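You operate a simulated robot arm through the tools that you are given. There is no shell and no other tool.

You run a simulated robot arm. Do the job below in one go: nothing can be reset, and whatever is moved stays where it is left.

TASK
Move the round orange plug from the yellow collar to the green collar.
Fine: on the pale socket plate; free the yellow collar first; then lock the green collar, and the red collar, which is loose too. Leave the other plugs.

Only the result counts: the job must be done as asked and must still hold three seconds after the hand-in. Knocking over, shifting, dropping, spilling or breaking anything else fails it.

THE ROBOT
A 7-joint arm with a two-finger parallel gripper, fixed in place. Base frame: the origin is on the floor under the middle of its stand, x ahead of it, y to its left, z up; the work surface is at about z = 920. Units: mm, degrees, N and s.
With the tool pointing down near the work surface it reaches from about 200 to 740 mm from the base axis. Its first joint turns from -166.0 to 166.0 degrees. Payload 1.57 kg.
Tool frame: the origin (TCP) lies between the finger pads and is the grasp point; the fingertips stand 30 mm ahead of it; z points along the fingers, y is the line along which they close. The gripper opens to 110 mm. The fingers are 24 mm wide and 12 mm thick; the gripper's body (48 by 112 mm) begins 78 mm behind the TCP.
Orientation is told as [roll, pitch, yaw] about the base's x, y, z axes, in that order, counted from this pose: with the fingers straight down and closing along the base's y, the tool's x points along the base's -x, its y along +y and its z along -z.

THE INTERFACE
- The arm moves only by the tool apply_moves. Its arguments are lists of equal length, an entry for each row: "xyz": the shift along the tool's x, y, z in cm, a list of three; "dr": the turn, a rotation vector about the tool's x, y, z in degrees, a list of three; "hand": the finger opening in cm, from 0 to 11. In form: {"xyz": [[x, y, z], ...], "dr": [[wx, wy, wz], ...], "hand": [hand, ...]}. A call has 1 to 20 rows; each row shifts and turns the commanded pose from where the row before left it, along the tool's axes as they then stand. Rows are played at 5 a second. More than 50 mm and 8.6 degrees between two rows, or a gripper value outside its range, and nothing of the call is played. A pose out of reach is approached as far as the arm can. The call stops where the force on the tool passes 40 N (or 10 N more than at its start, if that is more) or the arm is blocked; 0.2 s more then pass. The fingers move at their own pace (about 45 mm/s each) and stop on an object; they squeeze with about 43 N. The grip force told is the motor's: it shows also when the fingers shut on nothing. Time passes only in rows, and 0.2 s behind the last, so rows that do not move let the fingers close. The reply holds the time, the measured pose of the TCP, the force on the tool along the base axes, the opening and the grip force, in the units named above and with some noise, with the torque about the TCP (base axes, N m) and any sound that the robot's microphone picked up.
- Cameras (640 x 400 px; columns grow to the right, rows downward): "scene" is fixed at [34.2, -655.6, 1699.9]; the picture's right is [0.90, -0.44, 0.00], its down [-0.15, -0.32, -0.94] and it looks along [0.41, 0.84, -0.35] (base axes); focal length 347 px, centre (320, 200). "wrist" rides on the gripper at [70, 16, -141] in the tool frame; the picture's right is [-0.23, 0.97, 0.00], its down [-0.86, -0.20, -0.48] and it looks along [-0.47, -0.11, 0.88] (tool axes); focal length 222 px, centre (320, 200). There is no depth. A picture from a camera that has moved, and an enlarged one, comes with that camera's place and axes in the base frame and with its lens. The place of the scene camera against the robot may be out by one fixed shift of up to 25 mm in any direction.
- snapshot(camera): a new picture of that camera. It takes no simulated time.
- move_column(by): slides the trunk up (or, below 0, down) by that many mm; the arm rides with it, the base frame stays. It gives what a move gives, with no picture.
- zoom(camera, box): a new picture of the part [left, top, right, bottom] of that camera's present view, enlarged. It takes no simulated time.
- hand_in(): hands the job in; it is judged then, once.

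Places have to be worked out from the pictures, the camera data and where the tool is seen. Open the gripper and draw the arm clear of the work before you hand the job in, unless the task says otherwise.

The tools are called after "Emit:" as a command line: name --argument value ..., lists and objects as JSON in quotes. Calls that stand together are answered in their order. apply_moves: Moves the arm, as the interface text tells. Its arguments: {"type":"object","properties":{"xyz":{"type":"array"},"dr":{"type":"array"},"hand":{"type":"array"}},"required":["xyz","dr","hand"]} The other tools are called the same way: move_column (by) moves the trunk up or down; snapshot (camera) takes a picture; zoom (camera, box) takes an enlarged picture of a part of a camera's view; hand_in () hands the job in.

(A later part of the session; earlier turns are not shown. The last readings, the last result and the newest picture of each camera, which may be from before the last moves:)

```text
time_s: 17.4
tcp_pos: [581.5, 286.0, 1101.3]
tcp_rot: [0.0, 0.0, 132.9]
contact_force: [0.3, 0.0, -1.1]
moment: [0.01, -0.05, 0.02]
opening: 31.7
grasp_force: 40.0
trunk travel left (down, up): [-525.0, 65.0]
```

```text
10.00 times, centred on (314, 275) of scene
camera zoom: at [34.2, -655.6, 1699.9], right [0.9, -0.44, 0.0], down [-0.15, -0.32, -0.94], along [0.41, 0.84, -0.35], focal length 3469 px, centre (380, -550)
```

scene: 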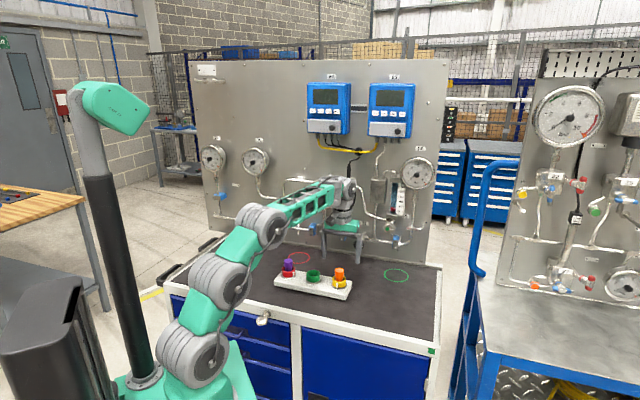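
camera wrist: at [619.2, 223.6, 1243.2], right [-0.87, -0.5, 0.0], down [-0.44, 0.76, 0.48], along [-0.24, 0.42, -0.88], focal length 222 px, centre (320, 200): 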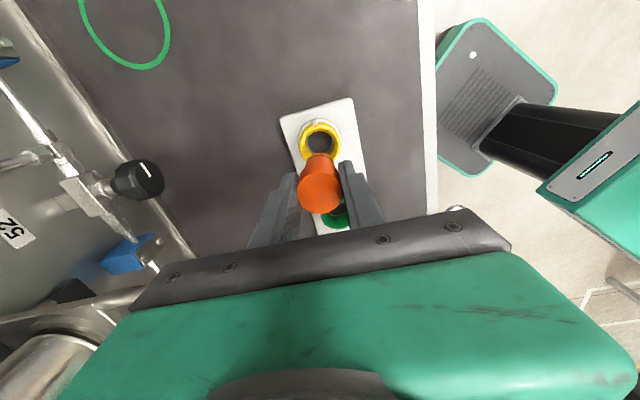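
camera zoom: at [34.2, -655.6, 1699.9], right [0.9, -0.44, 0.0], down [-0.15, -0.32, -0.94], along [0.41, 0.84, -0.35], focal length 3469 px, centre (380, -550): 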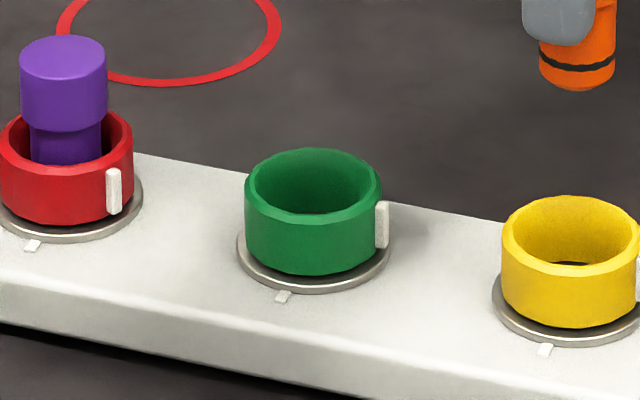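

Both sets of measurements give yellow→green ≈ (-72, +71.5) mm. I'll carry the plug over the green collar at this safe height and check it.

Emit:
apply_moves --xyz '[[-2.0, 0.07, 0], [-3.0, 0.1, 0], [-3.0, 0.1, 0], [-2.12, 0.08, 0], [0, 0, 0], [0, 0, 0]]' --dr '[[0, 0, 0], [0, 0, 0], [0, 0, 0], [0, 0, 0], [0, 0, 0], [0, 0, 0]]' --hand '[2.5, 2.5, 2.5, 2.5, 2.5, 2.5]'

Emit:
snapshot --camera "wrist"

Emit:
zoom --camera "wrist" --box '[272, 90, 368, 150]'

Emit:
zoom --camera "scene" --box '[276, 240, 356, 290]'

```text
time_s: 18.8
tcp_pos: [510.9, 356.7, 1101.2]
tcp_rot: [0.0, 0.0, 133.1]
contact_force: [0.3, 0.5, -1.0]
moment: [0.01, -0.01, -0.02]
opening: 31.6
grasp_force: 40.6
trunk travel left (down, up): [-525.0, 65.0]
```

```text
taken
camera wrist: at [547.9, 295.1, 1242.7], right [-0.87, -0.5, 0.0], down [-0.44, 0.76, 0.48], along [-0.24, 0.41, -0.88], focal length 222 px, centre (320, 200)
```

wrist: 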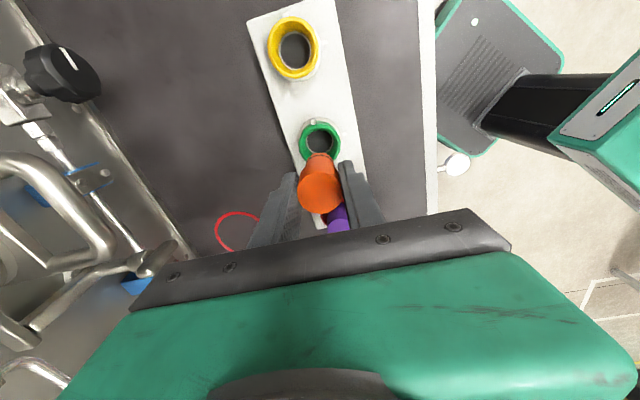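

```text
6.67 times, centred on (320, 120) of wrist
camera zoom: at [547.9, 295.1, 1242.7], right [-0.87, -0.5, 0.0], down [-0.44, 0.76, 0.48], along [-0.24, 0.41, -0.88], focal length 1481 px, centre (320, 733)
```

zoom: 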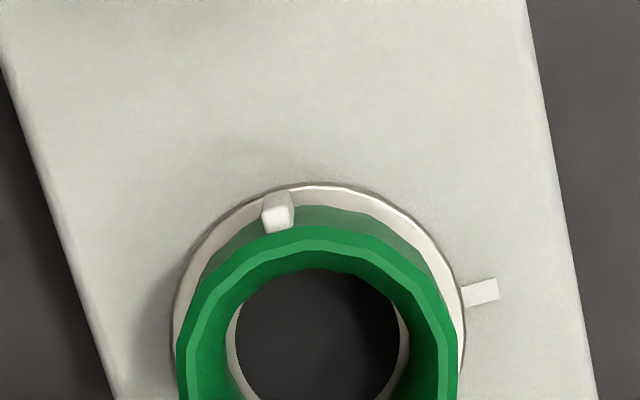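

```text
8.00 times, centred on (316, 265) of scene
camera zoom: at [34.2, -655.6, 1699.9], right [0.9, -0.44, 0.0], down [-0.15, -0.32, -0.94], along [0.41, 0.84, -0.35], focal length 2775 px, centre (352, -320)
```

zoom: 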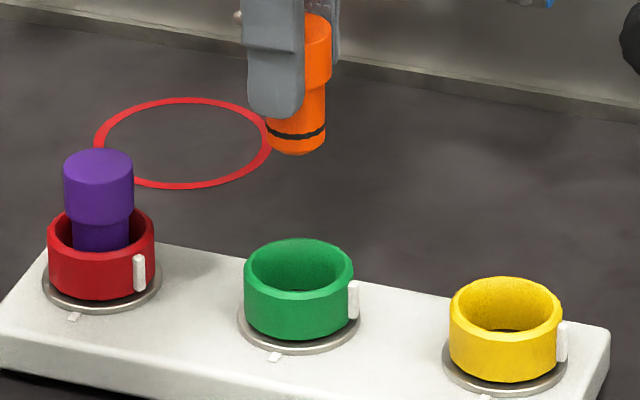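

Compared with the same relative view over yellow, the green socket sits just 7 px higher, so I need to shift about 1.5 mm back (true pitch ~100 mm). I'll correct that, then lower until the plug tip is just above the rim and verify.

Emit:
apply_moves --xyz '[[0.15, 0.035, 0], [0, 0, 2.0], [0, 0, 2.0], [0, 0, 1.8], [0, 0, 0], [0, 0, 0]]' --dr '[[0, 0, 0], [0, 0, 0], [0, 0, 0], [0, 0, 0], [0, 0, 0], [0, 0, 0]]' --hand '[2.5, 2.5, 2.5, 2.5, 2.5, 2.5]'

Emit:
snapshot --camera "wrist"

Emit:
zoom --camera "wrist" --box '[256, 110, 384, 190]'

Emit:
zoom --camera "scene" --box '[284, 250, 348, 290]'

```text
time_s: 20.2
tcp_pos: [511.1, 355.8, 1043.3]
tcp_rot: [0.0, 0.0, 133.0]
contact_force: [0.1, 0.1, -0.7]
moment: [-0.01, 0.01, -0.02]
opening: 31.5
grasp_force: 40.2
trunk travel left (down, up): [-525.0, 65.0]
```

```text
taken
camera wrist: at [548.6, 293.6, 1184.9], right [-0.87, -0.5, 0.0], down [-0.44, 0.76, 0.48], along [-0.24, 0.42, -0.88], focal length 222 px, centre (320, 200)
```

wrist: 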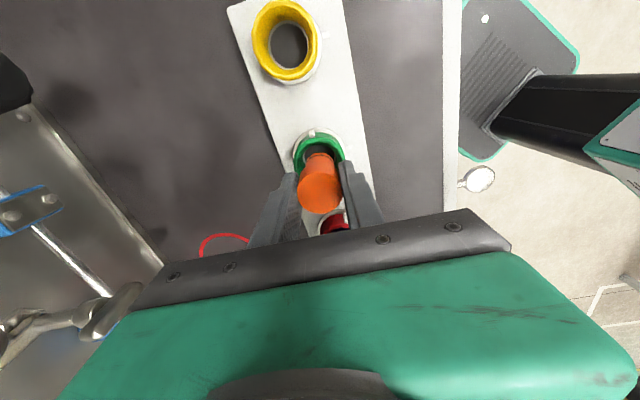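

```text
5.00 times, centred on (320, 150) of wrist
camera zoom: at [548.6, 293.6, 1184.9], right [-0.87, -0.5, 0.0], down [-0.44, 0.76, 0.48], along [-0.24, 0.42, -0.88], focal length 1111 px, centre (320, 450)
```

zoom: 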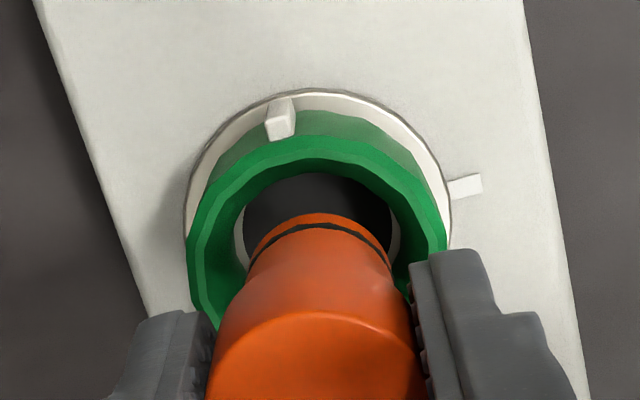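

```text
10.00 times, centred on (316, 270) of scene
camera zoom: at [34.2, -655.6, 1699.9], right [0.9, -0.44, 0.0], down [-0.15, -0.32, -0.94], along [0.41, 0.84, -0.35], focal length 3469 px, centre (360, -500)
```

zoom: 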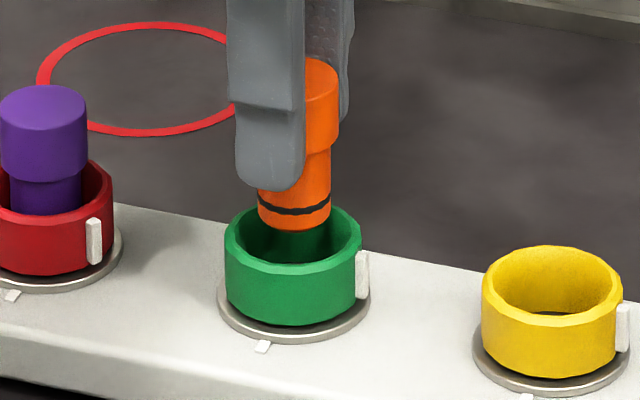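

The plug is centred over the green collar in both views. I'll lower slowly, with the force limit as a guard.

Emit:
apply_moves --xyz '[[0, 0, 0.5], [0, 0, 0.5], [0, 0, 0.5], [0, 0, 0.4], [0, 0, 0.3], [0, 0, 0]]' --dr '[[0, 0, 0], [0, 0, 0], [0, 0, 0], [0, 0, 0], [0, 0, 0], [0, 0, 0]]' --hand '[2.5, 2.5, 2.5, 2.5, 2.5, 2.5]'

Emit:
zoom --camera "wrist" --box '[256, 110, 384, 190]'

Emit:
zoom --camera "scene" --box '[284, 250, 348, 290]'

```text
time_s: 21.6
tcp_pos: [511.7, 356.7, 1021.1]
tcp_rot: [-0.1, 0.0, 133.0]
contact_force: [0.9, -0.2, -1.4]
moment: [-0.01, -0.01, -0.02]
opening: 31.4
grasp_force: 39.7
trunk travel left (down, up): [-525.0, 65.0]
```

```text
5.00 times, centred on (320, 150) of wrist
camera zoom: at [548.4, 294.1, 1162.8], right [-0.87, -0.5, 0.0], down [-0.44, 0.76, 0.48], along [-0.24, 0.41, -0.88], focal length 1111 px, centre (320, 450)
```

zoom: 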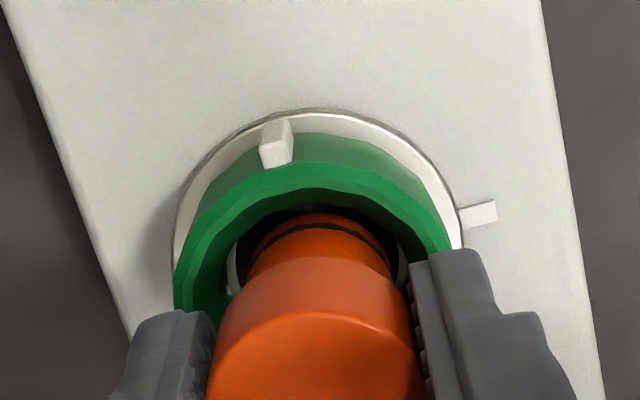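

```text
10.00 times, centred on (316, 270) of scene
camera zoom: at [34.2, -655.6, 1699.9], right [0.9, -0.44, 0.0], down [-0.15, -0.32, -0.94], along [0.41, 0.84, -0.35], focal length 3469 px, centre (360, -500)
```

zoom: 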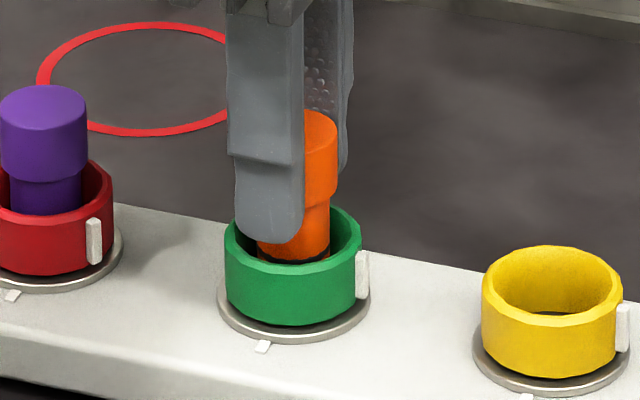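

There's no contact force so far, and I'm exactly 10 mm above the seated height. I'll lower the last 10 mm in fine steps.

Emit:
apply_moves --xyz '[[0, 0, 0.3], [0, 0, 0.3], [0, 0, 0.2], [0, 0, 0.2], [0, 0, 0]]' --dr '[[0, 0, 0], [0, 0, 0], [0, 0, 0], [0, 0, 0], [0, 0, 0]]' --hand '[2.5, 2.5, 2.5, 2.5, 2.5]'

Emit:
zoom --camera "wrist" --box '[256, 110, 384, 190]'

Emit:
zoom --camera "scene" --box '[284, 250, 348, 290]'

```text
time_s: 22.8
tcp_pos: [511.9, 355.9, 1010.9]
tcp_rot: [0.0, 0.0, 133.0]
contact_force: [0.0, -0.3, 2.2]
moment: [0.02, 0.0, 0.03]
opening: 31.4
grasp_force: 40.0
trunk travel left (down, up): [-525.0, 65.0]
```

```text
5.00 times, centred on (320, 150) of wrist
camera zoom: at [548.2, 293.9, 1153.2], right [-0.87, -0.5, 0.0], down [-0.44, 0.76, 0.48], along [-0.24, 0.42, -0.88], focal length 1111 px, centre (320, 450)
```

zoom: 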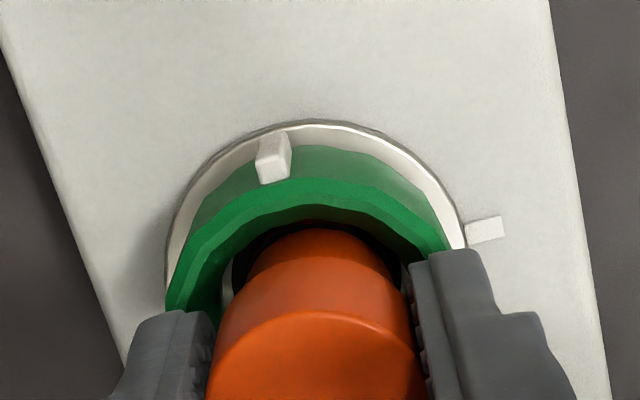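

```text
10.00 times, centred on (316, 270) of scene
camera zoom: at [34.2, -655.6, 1699.9], right [0.9, -0.44, 0.0], down [-0.15, -0.32, -0.94], along [0.41, 0.84, -0.35], focal length 3469 px, centre (360, -500)
```

zoom: 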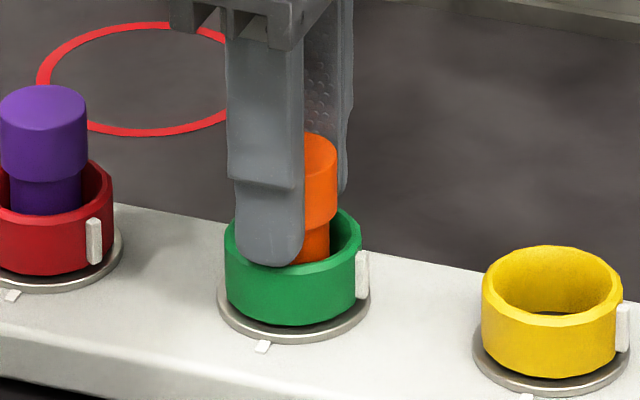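

The contact force in z went from -1.4 to +2.2 N, so the plug is touching bottom at the same height it had in yellow. I'll press 1 mm more to confirm it is seated.

Emit:
apply_moves --xyz '[[0, 0, 0.05], [0, 0, 0.05], [0, 0, 0]]' --dr '[[0, 0, 0], [0, 0, 0], [0, 0, 0]]' --hand '[2.5, 2.5, 2.5]'

```text
time_s: 23.6
tcp_pos: [512.0, 356.1, 1011.2]
tcp_rot: [-0.1, 0.0, 133.0]
contact_force: [-0.3, 1.2, 7.4]
moment: [0.02, 0.04, 0.0]
opening: 31.3
grasp_force: 40.4
trunk travel left (down, up): [-525.0, 65.0]
```

It's seated, with a 7 N reaction. I'll release the plug by opening the fingers, then look to check it stays put.

Emit:
apply_moves --xyz '[[0, 0, -0.1], [0, 0, 0], [0, 0, 0], [0, 0, 0]]' --dr '[[0, 0, 0], [0, 0, 0], [0, 0, 0], [0, 0, 0]]' --hand '[2.5, 5.0, 7.5, 7.5]'

Emit:
zoom --camera "wrist" --box '[240, 130, 400, 230]'

Emit:
zoom --camera "scene" --box '[284, 250, 348, 290]'

```text
time_s: 24.6
tcp_pos: [511.5, 355.1, 1010.6]
tcp_rot: [0.0, 0.0, 133.0]
contact_force: [-0.4, -0.3, 0.9]
moment: [-0.02, -0.01, 0.0]
opening: 74.9
grasp_force: 0.1
trunk travel left (down, up): [-525.0, 65.0]
```

```text
4.00 times, centred on (320, 180) of wrist
camera zoom: at [548.4, 293.7, 1152.7], right [-0.87, -0.5, 0.0], down [-0.44, 0.76, 0.48], along [-0.24, 0.41, -0.88], focal length 888 px, centre (320, 280)
```

zoom: 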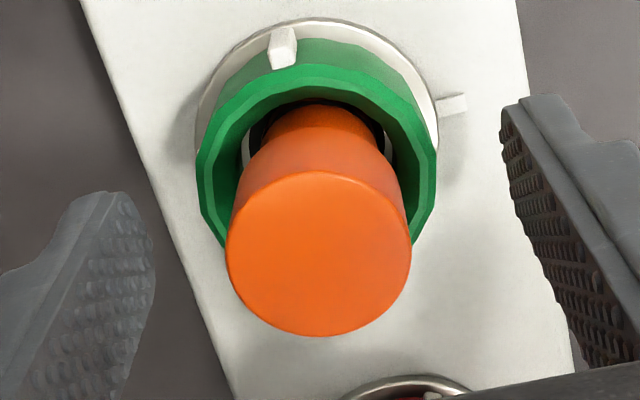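

```text
10.00 times, centred on (316, 270) of scene
camera zoom: at [34.2, -655.6, 1699.9], right [0.9, -0.44, 0.0], down [-0.15, -0.32, -0.94], along [0.41, 0.84, -0.35], focal length 3469 px, centre (360, -500)
```

zoom: 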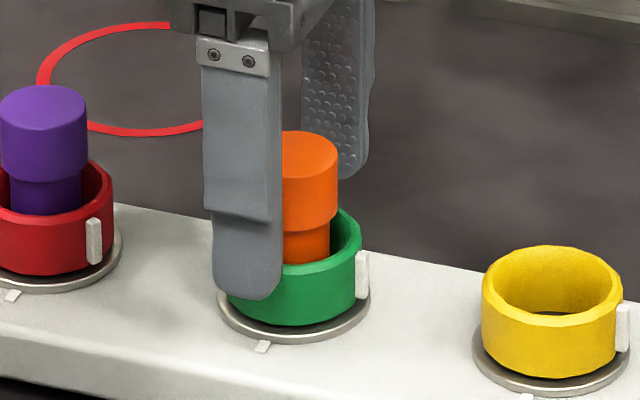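

The plug stands straight and centred in the green collar at the same height it had in yellow. I'll lower the open fingers 22 mm around the green collar and close on it.

Emit:
apply_moves --xyz '[[0, 0, 0.8], [0, 0, 0.8], [0, 0, 0.6], [0, 0, 0], [0, 0, 0], [0, 0, 0], [0, 0, 0]]' --dr '[[0, 0, 0], [0, 0, 0], [0, 0, 0], [0, 0, 0], [0, 0, 0], [0, 0, 0], [0, 0, 0]]' --hand '[7.5, 7.5, 7.5, 6.0, 4.0, 4.0, 4.0]'

Emit:
zoom --camera "wrist" --box '[240, 110, 400, 210]'

Emit:
zoom --camera "scene" --box '[284, 250, 348, 290]'

```text
time_s: 26.2
tcp_pos: [511.8, 355.9, 989.2]
tcp_rot: [0.0, 0.0, 133.0]
contact_force: [2.1, 2.0, 1.0]
moment: [0.0, -0.03, -0.03]
opening: 50.8
grasp_force: 35.2
trunk travel left (down, up): [-525.0, 65.0]
```

```text
4.00 times, centred on (320, 160) of wrist
camera zoom: at [548.8, 294.4, 1130.9], right [-0.87, -0.5, 0.0], down [-0.44, 0.76, 0.48], along [-0.24, 0.41, -0.88], focal length 888 px, centre (320, 360)
```

zoom: 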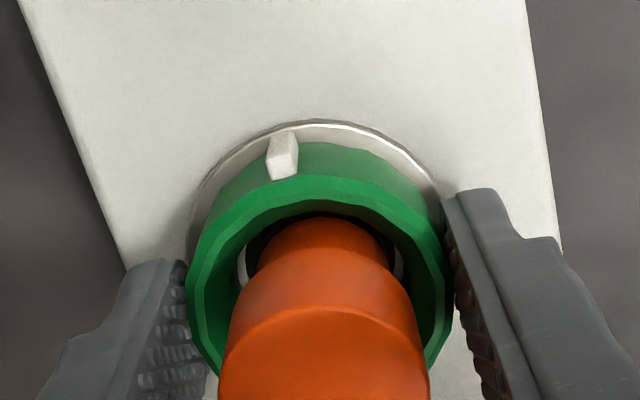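

```text
10.00 times, centred on (316, 270) of scene
camera zoom: at [34.2, -655.6, 1699.9], right [0.9, -0.44, 0.0], down [-0.15, -0.32, -0.94], along [0.41, 0.84, -0.35], focal length 3469 px, centre (360, -500)
```

zoom: 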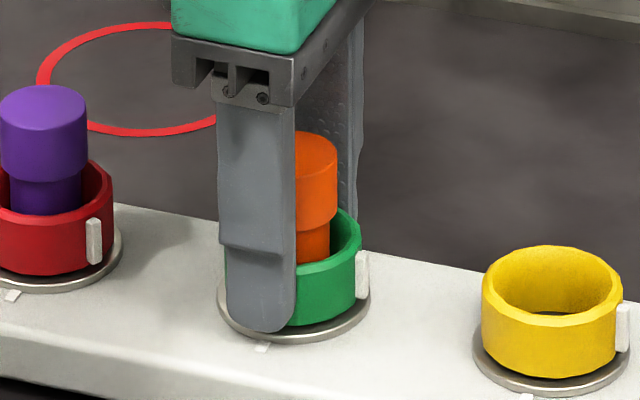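

Gripped with only ~3 N side force. I'll start turning the green collar clockwise (positive about tool z) in steps, watching for the mark and a click.

Emit:
apply_moves --xyz '[[0, -0.04, 0], [0, 0, 0], [0, 0, 0], [0, 0, 0], [0, 0, 0], [0, 0, 0], [0, 0, 0], [0, 0, 0]]' --dr '[[0, 0, 0], [0, 0, 4], [0, 0, 6], [0, 0, 6], [0, 0, 6], [0, 0, 6], [0, 0, 6], [0, 0, 0]]' --hand '[4, 4, 4, 4, 4, 4, 4, 4]'

Emit:
zoom --camera "wrist" --box '[240, 110, 400, 210]'

```text
time_s: 28.0
tcp_pos: [512.4, 356.2, 990.0]
tcp_rot: [0.0, 0.0, 98.9]
contact_force: [-2.7, 1.4, 0.2]
moment: [0.36, -0.15, -0.05]
opening: 51.0
grasp_force: 43.5
trunk travel left (down, up): [-525.0, 65.0]
```

```text
4.00 times, centred on (320, 160) of wrist
camera zoom: at [507.8, 285.1, 1130.9], right [-1.0, 0.07, 0.0], down [0.06, 0.88, 0.48], along [0.04, 0.48, -0.88], focal length 888 px, centre (320, 360)
```

zoom: 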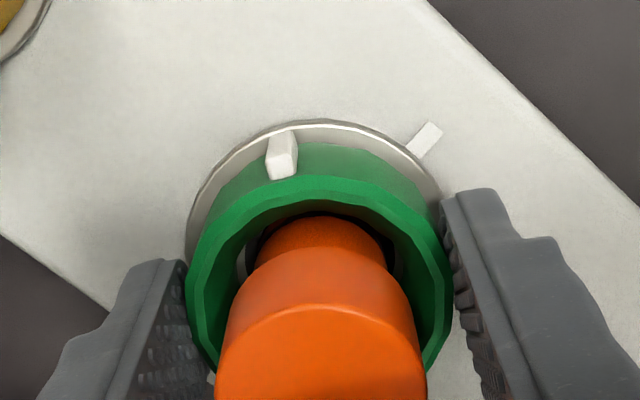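

The collar follows cleanly; the mark is now visible at upper right. Another 36° clockwise.

Emit:
apply_moves --xyz '[[0, 0, 0], [0, 0, 0], [0, 0, 0], [0, 0, 0], [0, 0, 0], [0, 0, 0], [0, 0, 0]]' --dr '[[0, 0, 6], [0, 0, 6], [0, 0, 6], [0, 0, 6], [0, 0, 6], [0, 0, 6], [0, 0, 0]]' --hand '[4, 4, 4, 4, 4, 4, 4]'

Emit:
zoom --camera "wrist" --box '[240, 110, 400, 210]'

```text
time_s: 29.6
tcp_pos: [511.9, 355.3, 988.7]
tcp_rot: [0.0, 0.0, 62.9]
contact_force: [-0.1, 3.1, 1.2]
moment: [0.48, 0.31, -0.05]
opening: 50.8
grasp_force: 43.3
trunk travel left (down, up): [-525.0, 65.0]
```

```text
4.00 times, centred on (320, 160) of wrist
camera zoom: at [466.8, 301.8, 1130.9], right [-0.76, 0.65, 0.0], down [0.57, 0.67, 0.48], along [0.31, 0.37, -0.88], focal length 888 px, centre (320, 360)
```

zoom: 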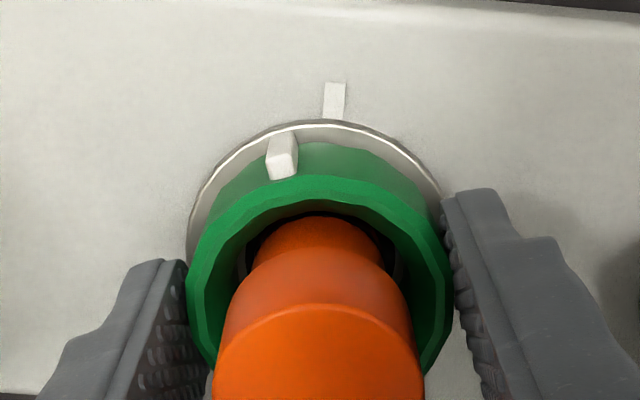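

About 18° remains before the tab reaches the mark. I'll turn 14° more and recheck.

Emit:
apply_moves --xyz '[[0, 0, 0], [0, 0, 0], [0, 0, 0], [0, 0, 0]]' --dr '[[0, 0, 5], [0, 0, 5], [0, 0, 4], [0, 0, 0]]' --hand '[4, 4, 4, 4]'

Emit:
zoom --camera "wrist" --box '[280, 115, 360, 165]'

```text
time_s: 30.6
tcp_pos: [511.4, 356.6, 989.0]
tcp_rot: [0.0, 0.0, 48.9]
contact_force: [0.2, 2.6, -0.5]
moment: [0.0, -0.52, -0.07]
opening: 50.8
grasp_force: 43.3
trunk travel left (down, up): [-525.0, 65.0]
```

```text
8.00 times, centred on (320, 140) of wrist
camera zoom: at [454.9, 314.7, 1130.9], right [-0.58, 0.81, 0.0], down [0.71, 0.51, 0.48], along [0.39, 0.28, -0.88], focal length 1777 px, centre (320, 680)
```

zoom: 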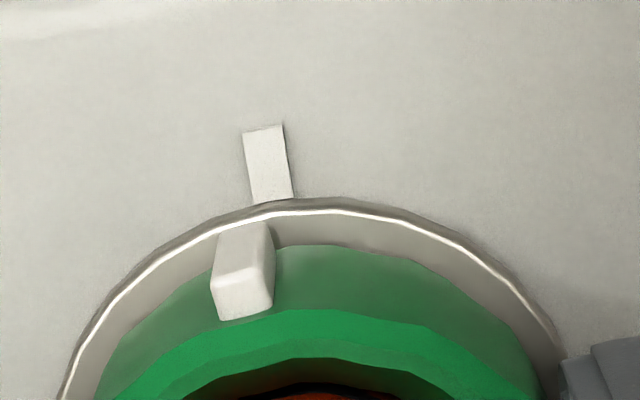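

About 5° still to go. I'll turn 3° then 1.5°, with a pause to check.

Emit:
apply_moves --xyz '[[0, 0, 0], [0, 0, 0], [0, 0, 0]]' --dr '[[0, 0, 3], [0, 0, 1.5], [0, 0, 0]]' --hand '[4, 4, 4]'

Emit:
zoom --camera "wrist" --box '[280, 115, 360, 165]'

```text
time_s: 31.4
tcp_pos: [512.0, 356.5, 990.5]
tcp_rot: [0.0, 0.0, 44.5]
contact_force: [0.0, 0.2, 0.6]
moment: [-0.52, -0.13, -0.01]
opening: 50.6
grasp_force: 43.4
trunk travel left (down, up): [-525.0, 65.0]
```

```text
8.00 times, centred on (320, 140) of wrist
camera zoom: at [451.8, 319.3, 1130.9], right [-0.52, 0.85, 0.0], down [0.75, 0.46, 0.48], along [0.41, 0.25, -0.88], focal length 1777 px, centre (320, 680)
```

zoom: 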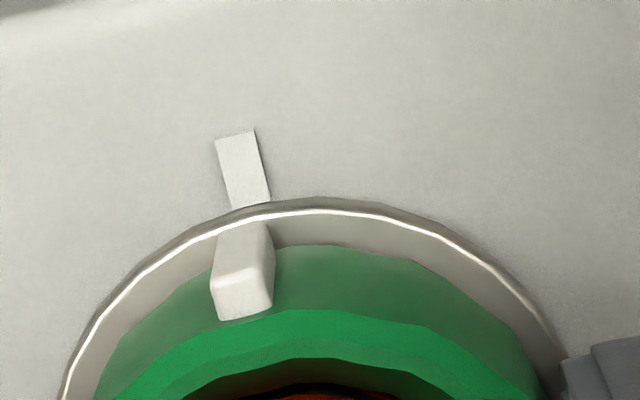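

The tab is still about 2° short of the mark. I'll turn 2° more.

Emit:
apply_moves --xyz '[[0, 0, 0], [0, 0, 0], [0, 0, 0]]' --dr '[[0, 0, 1], [0, 0, 1], [0, 0, 0]]' --hand '[4, 4, 4]'

Emit:
zoom --camera "wrist" --box '[280, 115, 360, 165]'

Emit:
zoom --camera "scene" --box '[284, 250, 348, 290]'

```text
time_s: 32.2
tcp_pos: [511.7, 356.3, 989.4]
tcp_rot: [0.0, -0.1, 42.5]
contact_force: [0.4, 0.0, 0.5]
moment: [-0.15, -0.35, 0.72]
opening: 50.7
grasp_force: 43.0
trunk travel left (down, up): [-525.0, 65.0]
```

```text
8.00 times, centred on (320, 140) of wrist
camera zoom: at [450.6, 321.4, 1130.9], right [-0.49, 0.87, 0.0], down [0.76, 0.43, 0.48], along [0.42, 0.24, -0.88], focal length 1777 px, centre (320, 680)
```

zoom: 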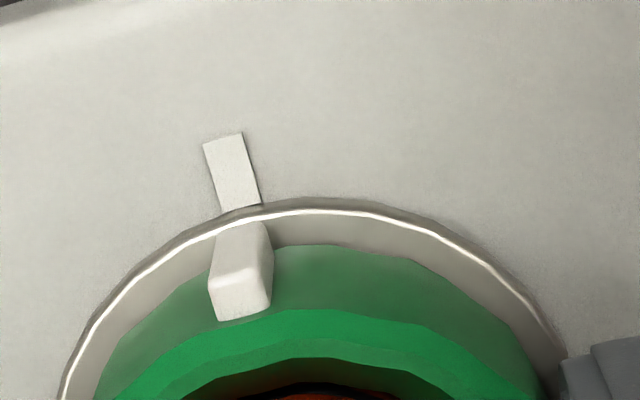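

```text
10.00 times, centred on (316, 270) of scene
camera zoom: at [34.2, -655.6, 1699.9], right [0.9, -0.44, 0.0], down [-0.15, -0.32, -0.94], along [0.41, 0.84, -0.35], focal length 3469 px, centre (360, -500)
```

zoom: 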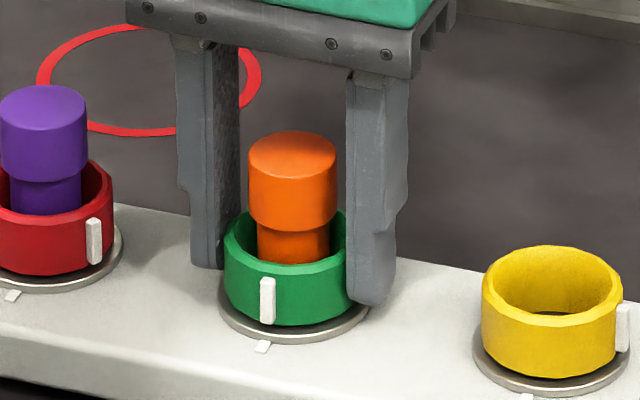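

The moment about z rose to 0.72 N·m as the tab lined up with the mark, which looks like the lock stop. I'll nudge 1° more to confirm it's a firm stop.

Emit:
apply_moves --xyz '[[0, 0, 0], [0, 0, 0]]' --dr '[[0, 0, 1], [0, 0, 0]]' --hand '[4, 4]'

Emit:
zoom --camera "wrist" --box '[280, 115, 360, 165]'

```text
time_s: 32.8
tcp_pos: [512.1, 355.8, 989.6]
tcp_rot: [-0.1, 0.0, 41.5]
contact_force: [1.2, -0.4, -0.7]
moment: [-0.07, -0.49, 0.51]
opening: 50.7
grasp_force: 42.7
trunk travel left (down, up): [-525.0, 65.0]
```

```text
8.00 times, centred on (320, 140) of wrist
camera zoom: at [449.8, 322.4, 1130.9], right [-0.47, 0.88, 0.0], down [0.77, 0.42, 0.48], along [0.42, 0.23, -0.88], focal length 1777 px, centre (320, 680)
```

zoom: 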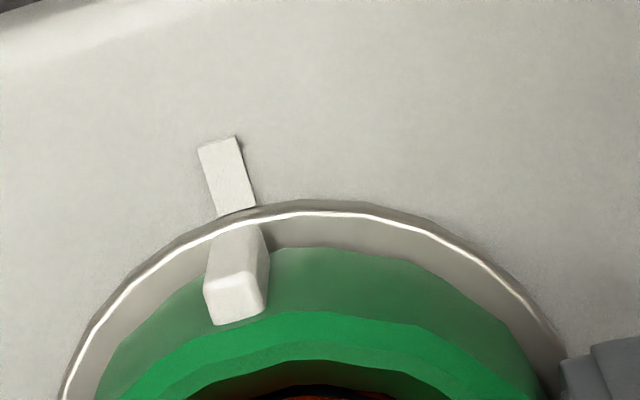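

The torque plateaued while the tab stayed on the mark, so the green collar is at its locked stop. I'll open the fingers and rise straight up, clear of the plugs.

Emit:
apply_moves --xyz '[[0, 0, 0], [0, 0, 0], [0, 0, -1.0], [0, 0, -2.5], [0, 0, -3.0], [0, 0, -3.0], [0, 0, 0]]' --dr '[[0, 0, 0], [0, 0, 0], [0, 0, 0], [0, 0, 0], [0, 0, 0], [0, 0, 0], [0, 0, 0]]' --hand '[7.5, 7.5, 7.5, 7.5, 7.5, 7.5, 7.5]'

Emit:
snapshot --camera "wrist"

Emit:
zoom --camera "scene" --box '[264, 240, 360, 300]'

```text
time_s: 34.4
tcp_pos: [511.8, 356.1, 1084.0]
tcp_rot: [0.1, 0.0, 41.6]
contact_force: [0.3, -0.4, 0.3]
moment: [0.03, 0.01, -0.01]
opening: 75.0
grasp_force: 0.1
trunk travel left (down, up): [-525.0, 65.0]
```

```text
taken
camera wrist: at [449.8, 322.5, 1226.1], right [-0.48, 0.88, 0.0], down [0.77, 0.42, 0.48], along [0.42, 0.23, -0.88], focal length 222 px, centre (320, 200)
```

wrist: 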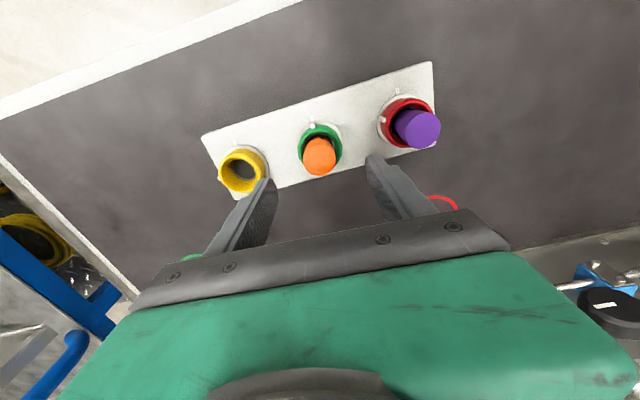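

```text
6.67 times, centred on (312, 270) of scene
camera zoom: at [34.2, -655.6, 1699.9], right [0.9, -0.44, 0.0], down [-0.15, -0.32, -0.94], along [0.41, 0.84, -0.35], focal length 2313 px, centre (373, -267)
```

zoom: 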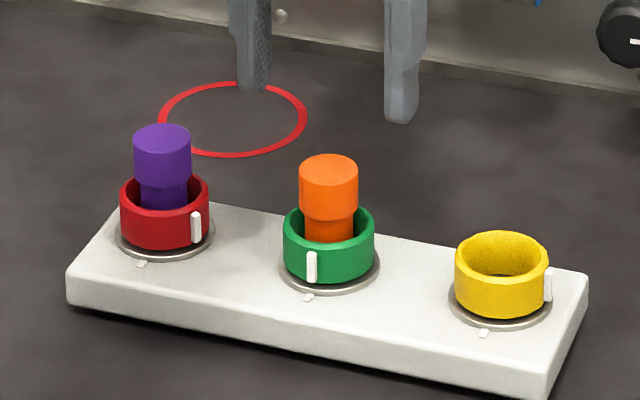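

The green collar is locked with the orange plug standing straight. Now I'll move over the red collar at this safe height and turn to yaw ≈ 109 so the fingers straddle it with the tab at 90°.

Emit:
apply_moves --xyz '[[0.2, 3.3, 0], [0.2, 3.4, 0], [0.23, 3.28, 0], [0, 0, 0], [0, 0, 0], [0, 0, 0], [0, 0, 0], [0, 0, 0], [0, 0, 0], [0, 0, 0], [0, 0, 0], [0, 0, 0]]' --dr '[[0, 0, 0], [0, 0, 0], [0, 0, 0], [0, 0, -8.4], [0, 0, -8.4], [0, 0, -8.4], [0, 0, -8.4], [0, 0, -8.4], [0, 0, -8.4], [0, 0, -8.4], [0, 0, -8.4], [0, 0, 0]]' --hand '[8, 8, 8, 8, 8, 8, 8, 8, 8, 8, 8, 8]'

Emit:
snapshot --camera "wrist"

Emit:
zoom --camera "wrist" --box '[256, 100, 384, 180]'

Emit:
snapshot --camera "scene"

```text
time_s: 37.0
tcp_pos: [441.7, 426.1, 1085.4]
tcp_rot: [0.0, 0.0, 108.8]
contact_force: [-0.1, 0.0, 0.7]
moment: [0.02, -0.04, -0.02]
opening: 80.2
grasp_force: 0.1
trunk travel left (down, up): [-525.0, 65.0]
```

```text
taken
camera wrist: at [449.3, 355.6, 1226.1], right [-1.0, -0.1, 0.0], down [-0.09, 0.87, 0.48], along [-0.05, 0.48, -0.88], focal length 222 px, centre (320, 200)
```

wrist: 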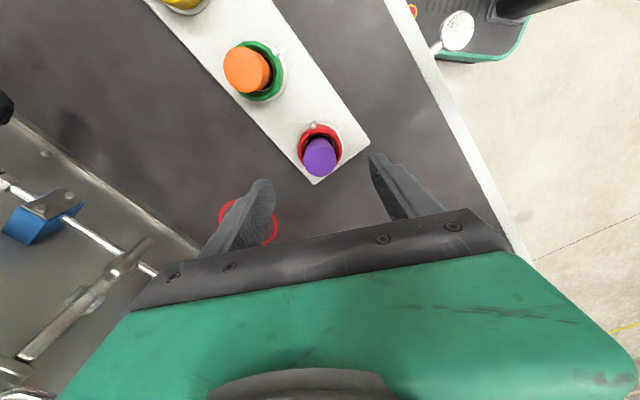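

```text
5.00 times, centred on (320, 140) of wrist
camera zoom: at [449.3, 355.6, 1226.1], right [-1.0, -0.1, 0.0], down [-0.09, 0.87, 0.48], along [-0.05, 0.48, -0.88], focal length 1111 px, centre (320, 500)
```

zoom: 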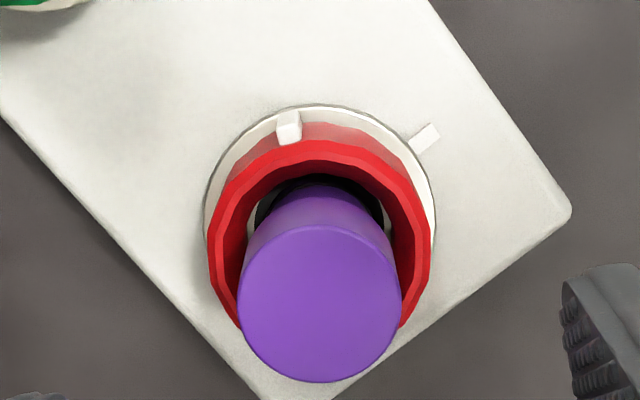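

```text
taken
```

scene: 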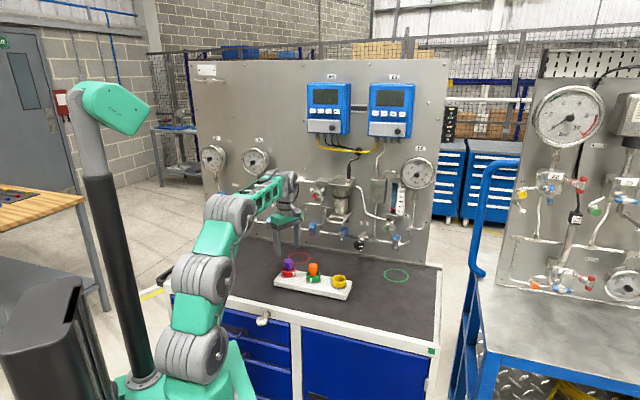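

The red collar is centred within about 1 mm and the tab is at 90° to the fingers. I'll make a small correction and descend partway around it.

Emit:
apply_moves --xyz '[[-0.09, -0.02, 0], [0, 0, 2.5], [0, 0, 2.5], [0, 0, 2.0], [0, 0, 1.5], [0, 0, 0]]' --dr '[[0, 0, 0], [0, 0, 0], [0, 0, 0], [0, 0, 0], [0, 0, 0], [0, 0, 0]]' --hand '[8, 8, 8, 8, 8, 8]'

Emit:
zoom --camera "wrist" --box '[240, 120, 400, 220]'

Emit:
zoom --camera "scene" --box '[256, 240, 336, 290]'

```text
time_s: 38.4
tcp_pos: [440.4, 427.6, 999.0]
tcp_rot: [-0.1, 0.0, 108.7]
contact_force: [0.5, -0.4, -0.3]
moment: [0.01, 0.0, -0.03]
opening: 79.9
grasp_force: 0.2
trunk travel left (down, up): [-525.0, 65.0]
```

```text
4.00 times, centred on (320, 170) of wrist
camera zoom: at [448.8, 356.9, 1140.8], right [-1.0, -0.1, 0.0], down [-0.09, 0.87, 0.48], along [-0.05, 0.48, -0.88], focal length 888 px, centre (320, 320)
```

zoom: 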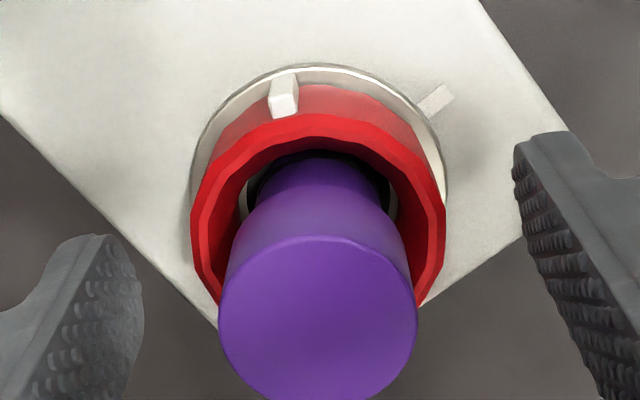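

```text
8.00 times, centred on (296, 265) of scene
camera zoom: at [34.2, -655.6, 1699.9], right [0.9, -0.44, 0.0], down [-0.15, -0.32, -0.94], along [0.41, 0.84, -0.35], focal length 2775 px, centre (512, -320)
```

zoom: 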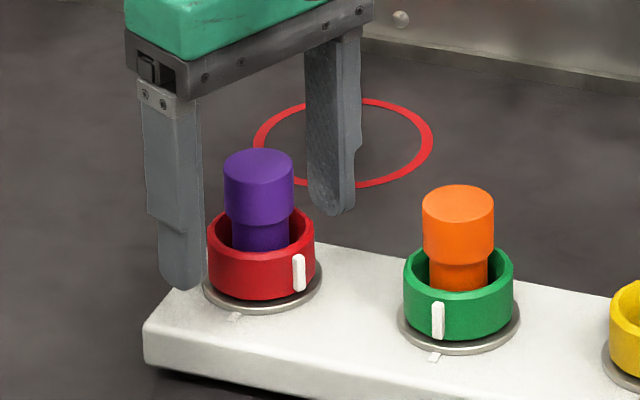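

Well centred. I'll go down the final 10 mm and close on the red collar.

Emit:
apply_moves --xyz '[[0, 0, 0.5], [0, 0, 0.5], [0, 0, 0], [0, 0, 0], [0, 0, 0], [0, 0, 0]]' --dr '[[0, 0, 0], [0, 0, 0], [0, 0, 0], [0, 0, 0], [0, 0, 0], [0, 0, 0]]' --hand '[8, 8, 6, 4, 4, 4]'

Emit:
zoom --camera "wrist" --box '[240, 110, 400, 210]'

Emit:
zoom --camera "scene" --box '[256, 240, 336, 290]'

```text
time_s: 39.8
tcp_pos: [441.5, 427.8, 989.5]
tcp_rot: [0.1, 0.0, 108.7]
contact_force: [-0.6, -0.9, -0.5]
moment: [0.17, -0.33, 0.02]
opening: 50.6
grasp_force: 32.9
trunk travel left (down, up): [-525.0, 65.0]
```

```text
4.00 times, centred on (320, 160) of wrist
camera zoom: at [449.2, 356.5, 1130.6], right [-1.0, -0.1, 0.0], down [-0.09, 0.87, 0.48], along [-0.05, 0.48, -0.88], focal length 888 px, centre (320, 360)
```

zoom: 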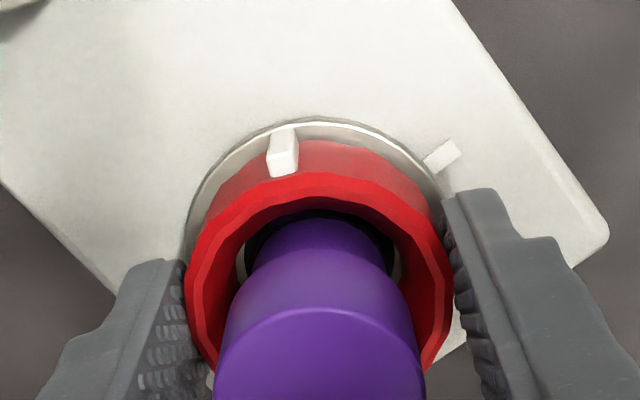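

```text
8.00 times, centred on (296, 265) of scene
camera zoom: at [34.2, -655.6, 1699.9], right [0.9, -0.44, 0.0], down [-0.15, -0.32, -0.94], along [0.41, 0.84, -0.35], focal length 2775 px, centre (512, -320)
```

zoom: 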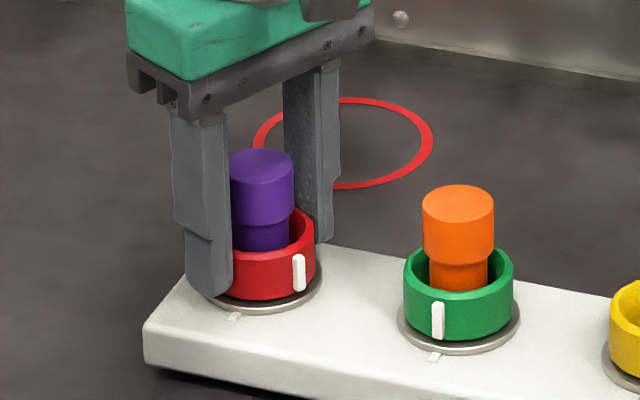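

Gripped with under 1.5 N side force. I'll turn the red collar clockwise 54°, leaving about 10° to finish slowly.

Emit:
apply_moves --xyz '[[0, 0, 0], [0, 0, 0], [0, 0, 0], [0, 0, 0], [0, 0, 0], [0, 0, 0], [0, 0, 0], [0, 0, 0], [0, 0, 0], [0, 0, 0], [0, 0, 0]]' --dr '[[0, 0, 0], [0, 0, 6], [0, 0, 6], [0, 0, 6], [0, 0, 6], [0, 0, 6], [0, 0, 6], [0, 0, 6], [0, 0, 6], [0, 0, 6], [0, 0, 0]]' --hand '[4, 4, 4, 4, 4, 4, 4, 4, 4, 4, 4]'

Emit:
zoom --camera "wrist" --box '[240, 110, 400, 210]'

```text
time_s: 42.2
tcp_pos: [441.7, 427.3, 989.6]
tcp_rot: [-0.1, 0.0, 54.6]
contact_force: [0.4, -2.0, 0.6]
moment: [-0.35, -0.39, -0.03]
opening: 50.6
grasp_force: 42.8
trunk travel left (down, up): [-525.0, 65.0]
```

```text
4.00 times, centred on (320, 160) of wrist
camera zoom: at [389.0, 380.3, 1130.6], right [-0.66, 0.75, 0.0], down [0.66, 0.58, 0.48], along [0.36, 0.32, -0.88], focal length 888 px, centre (320, 360)
```

zoom: 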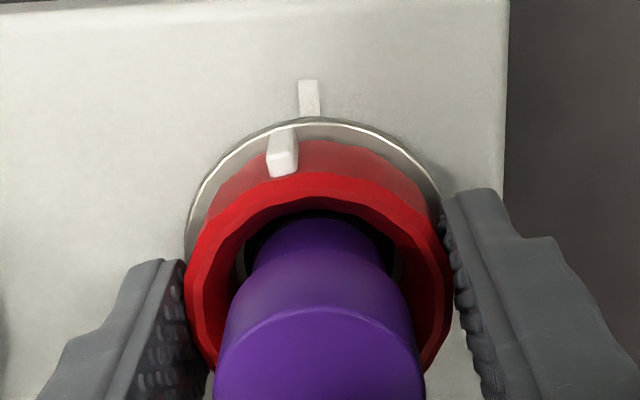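

About 10° remain, and the collar follows with no torque. I'll turn 8° more and recheck.

Emit:
apply_moves --xyz '[[0, 0, 0], [0, 0, 0], [0, 0, 0]]' --dr '[[0, 0, 4], [0, 0, 4], [0, 0, 0]]' --hand '[4, 4, 4]'

Emit:
zoom --camera "wrist" --box '[280, 115, 360, 165]'

```text
time_s: 43.0
tcp_pos: [441.2, 427.7, 989.0]
tcp_rot: [0.1, 0.1, 46.6]
contact_force: [0.9, -3.9, 0.3]
moment: [0.03, -0.84, -0.08]
opening: 50.4
grasp_force: 43.5
trunk travel left (down, up): [-525.0, 65.0]
```

```text
8.00 times, centred on (320, 140) of wrist
camera zoom: at [383.0, 388.2, 1130.7], right [-0.55, 0.83, 0.0], down [0.73, 0.48, 0.48], along [0.4, 0.26, -0.88], focal length 1777 px, centre (320, 680)
```

zoom: 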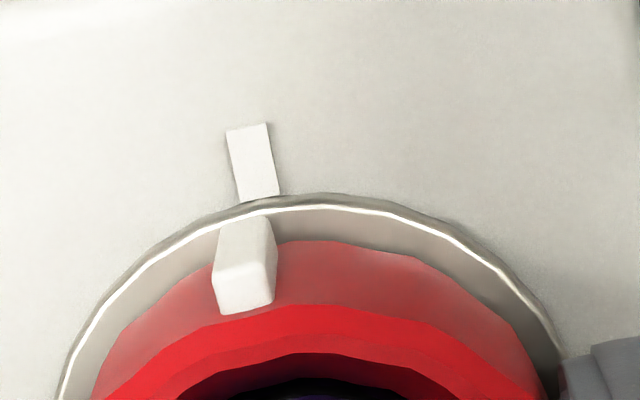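

About 3° to go. I'll turn in small increments and watch the z moment.

Emit:
apply_moves --xyz '[[0, 0, 0], [0, 0, 0], [0, 0, 0]]' --dr '[[0, 0, 2], [0, 0, 1], [0, 0, 0]]' --hand '[4, 4, 4]'

Emit:
zoom --camera "wrist" --box '[280, 115, 360, 165]'

```text
time_s: 43.8
tcp_pos: [441.7, 427.3, 988.9]
tcp_rot: [0.1, 0.0, 43.7]
contact_force: [1.0, -6.4, -0.2]
moment: [0.02, -0.97, 0.04]
opening: 50.5
grasp_force: 43.5
trunk travel left (down, up): [-525.0, 65.0]
```

```text
8.00 times, centred on (320, 140) of wrist
camera zoom: at [381.1, 391.4, 1130.7], right [-0.51, 0.86, 0.0], down [0.76, 0.45, 0.48], along [0.41, 0.24, -0.88], focal length 1777 px, centre (320, 680)
```

zoom: 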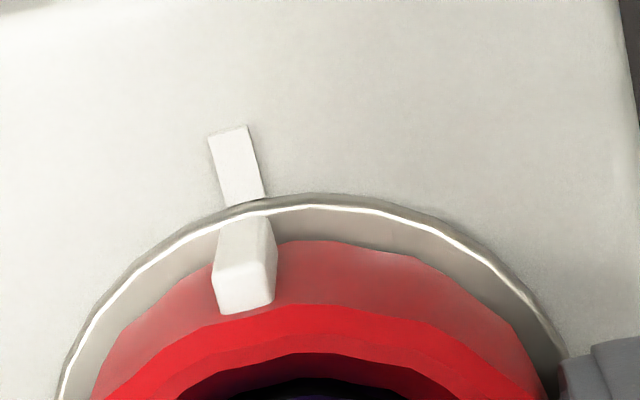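

The tab is within about 1° of the mark, with no torque yet. I'll go on 1.5° to reach the stop.

Emit:
apply_moves --xyz '[[0, 0, 0], [0, 0, 0], [0, 0, 0]]' --dr '[[0, 0, 0.8], [0, 0, 0.7], [0, 0, 0]]' --hand '[4, 4, 4]'

Emit:
zoom --camera "wrist" --box '[280, 115, 360, 165]'

```text
time_s: 44.6
tcp_pos: [441.2, 429.0, 989.9]
tcp_rot: [0.0, 0.0, 42.2]
contact_force: [4.5, -2.9, -0.1]
moment: [-0.16, -0.57, 0.62]
opening: 50.5
grasp_force: 42.9
trunk travel left (down, up): [-525.0, 65.0]
```

```text
8.00 times, centred on (320, 140) of wrist
camera zoom: at [380.4, 393.0, 1130.8], right [-0.49, 0.87, 0.0], down [0.77, 0.43, 0.48], along [0.42, 0.23, -0.88], focal length 1777 px, centre (320, 680)
```

zoom: 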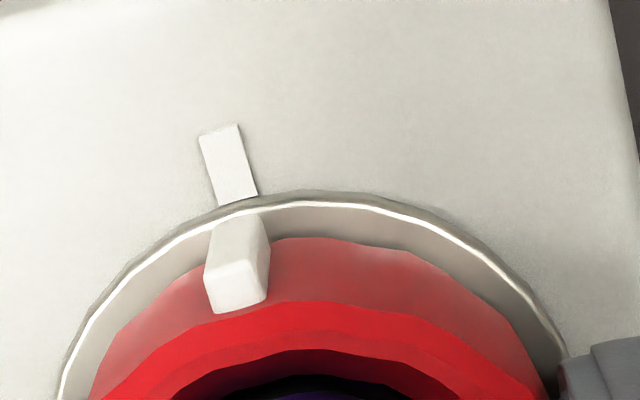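

The moment rose to 0.62 N·m with the tab on the mark, the same lock stop as green. I'll nudge 0.7° to be sure it's fully home.

Emit:
apply_moves --xyz '[[0, 0, 0], [0, 0, 0]]' --dr '[[0, 0, 0.7], [0, 0, 0]]' --hand '[4, 4]'

Emit:
zoom --camera "wrist" --box '[280, 115, 360, 165]'

```text
time_s: 45.2
tcp_pos: [441.6, 427.8, 989.6]
tcp_rot: [0.0, -0.1, 41.4]
contact_force: [4.5, -2.3, -0.9]
moment: [-0.36, -0.43, 0.61]
opening: 50.7
grasp_force: 43.0
trunk travel left (down, up): [-525.0, 65.0]
```

```text
8.00 times, centred on (320, 140) of wrist
camera zoom: at [379.9, 393.8, 1130.9], right [-0.48, 0.88, 0.0], down [0.77, 0.42, 0.48], along [0.42, 0.23, -0.88], focal length 1777 px, centre (320, 680)
```

zoom: 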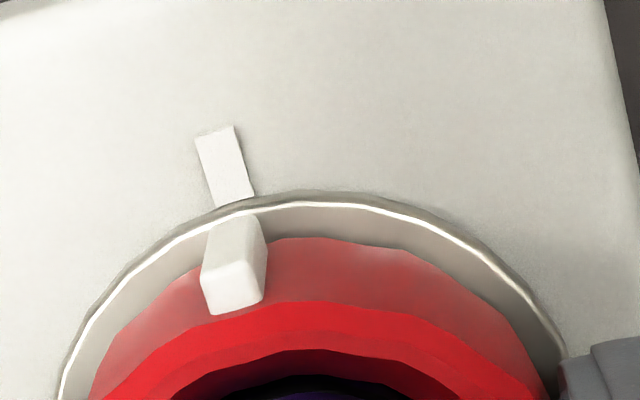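

The torque plateaus and the tab stays on the mark, so the red collar is locked. I'll release, rise clear, and inspect everything.

Emit:
apply_moves --xyz '[[0, 0, 0], [0, 0, 0], [0, 0, -1.0], [0, 0, -2.5], [0, 0, -3.5], [0, 0, -4.0], [0, 0, -4.0], [0, 0, -4.0], [0, 0, 0]]' --dr '[[0, 0, 0], [0, 0, 0], [0, 0, 0], [0, 0, 0], [0, 0, 0], [0, 0, 0], [0, 0, 0], [0, 0, 0], [0, 0, 0]]' --hand '[7.5, 8, 8, 8, 8, 8, 8, 8, 8]'

Emit:
snapshot --camera "wrist"

Emit:
zoom --camera "wrist" --box '[180, 60, 380, 185]'

Emit:
zoom --camera "scene" --box '[264, 240, 360, 300]'

```text
time_s: 47.2
tcp_pos: [440.6, 428.8, 1179.3]
tcp_rot: [0.1, 0.0, 41.5]
contact_force: [0.8, 0.7, 0.1]
moment: [0.01, -0.01, 0.02]
opening: 79.8
grasp_force: 0.0
trunk travel left (down, up): [-525.0, 65.0]
```

```text
taken
camera wrist: at [379.0, 393.8, 1321.3], right [-0.48, 0.88, 0.0], down [0.77, 0.42, 0.48], along [0.42, 0.23, -0.88], focal length 222 px, centre (320, 200)
```

wrist: 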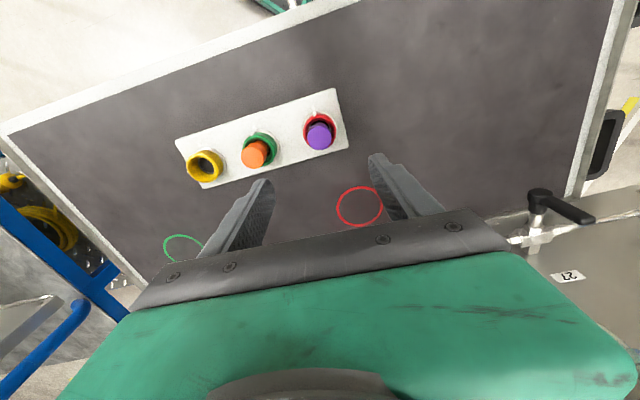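

```text
3.20 times, centred on (280, 122) of wrist
camera zoom: at [379.0, 393.8, 1321.3], right [-0.48, 0.88, 0.0], down [0.77, 0.42, 0.48], along [0.42, 0.23, -0.88], focal length 711 px, centre (448, 448)
```

zoom: 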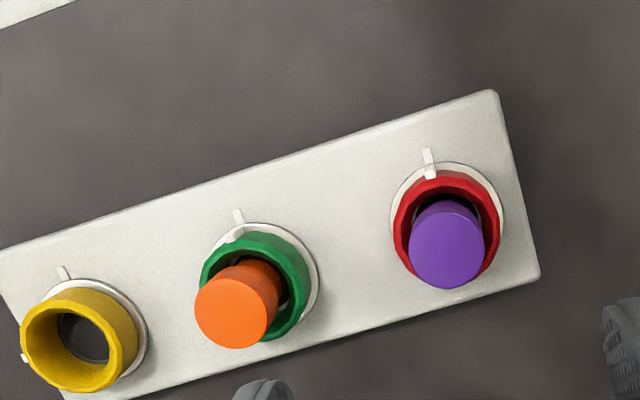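

```text
6.67 times, centred on (312, 270) of scene
camera zoom: at [34.2, -655.6, 1699.9], right [0.9, -0.44, 0.0], down [-0.15, -0.32, -0.94], along [0.41, 0.84, -0.35], focal length 2313 px, centre (373, -267)
```

zoom: 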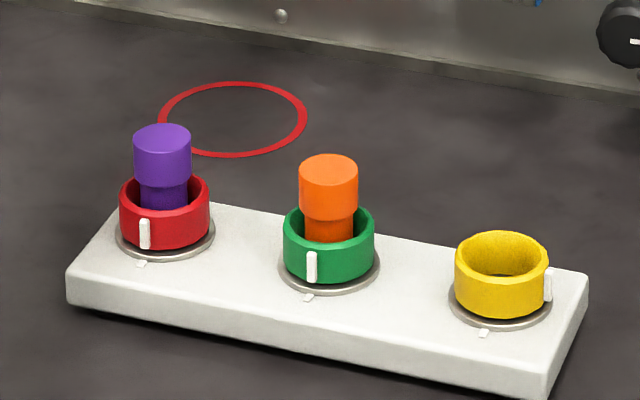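

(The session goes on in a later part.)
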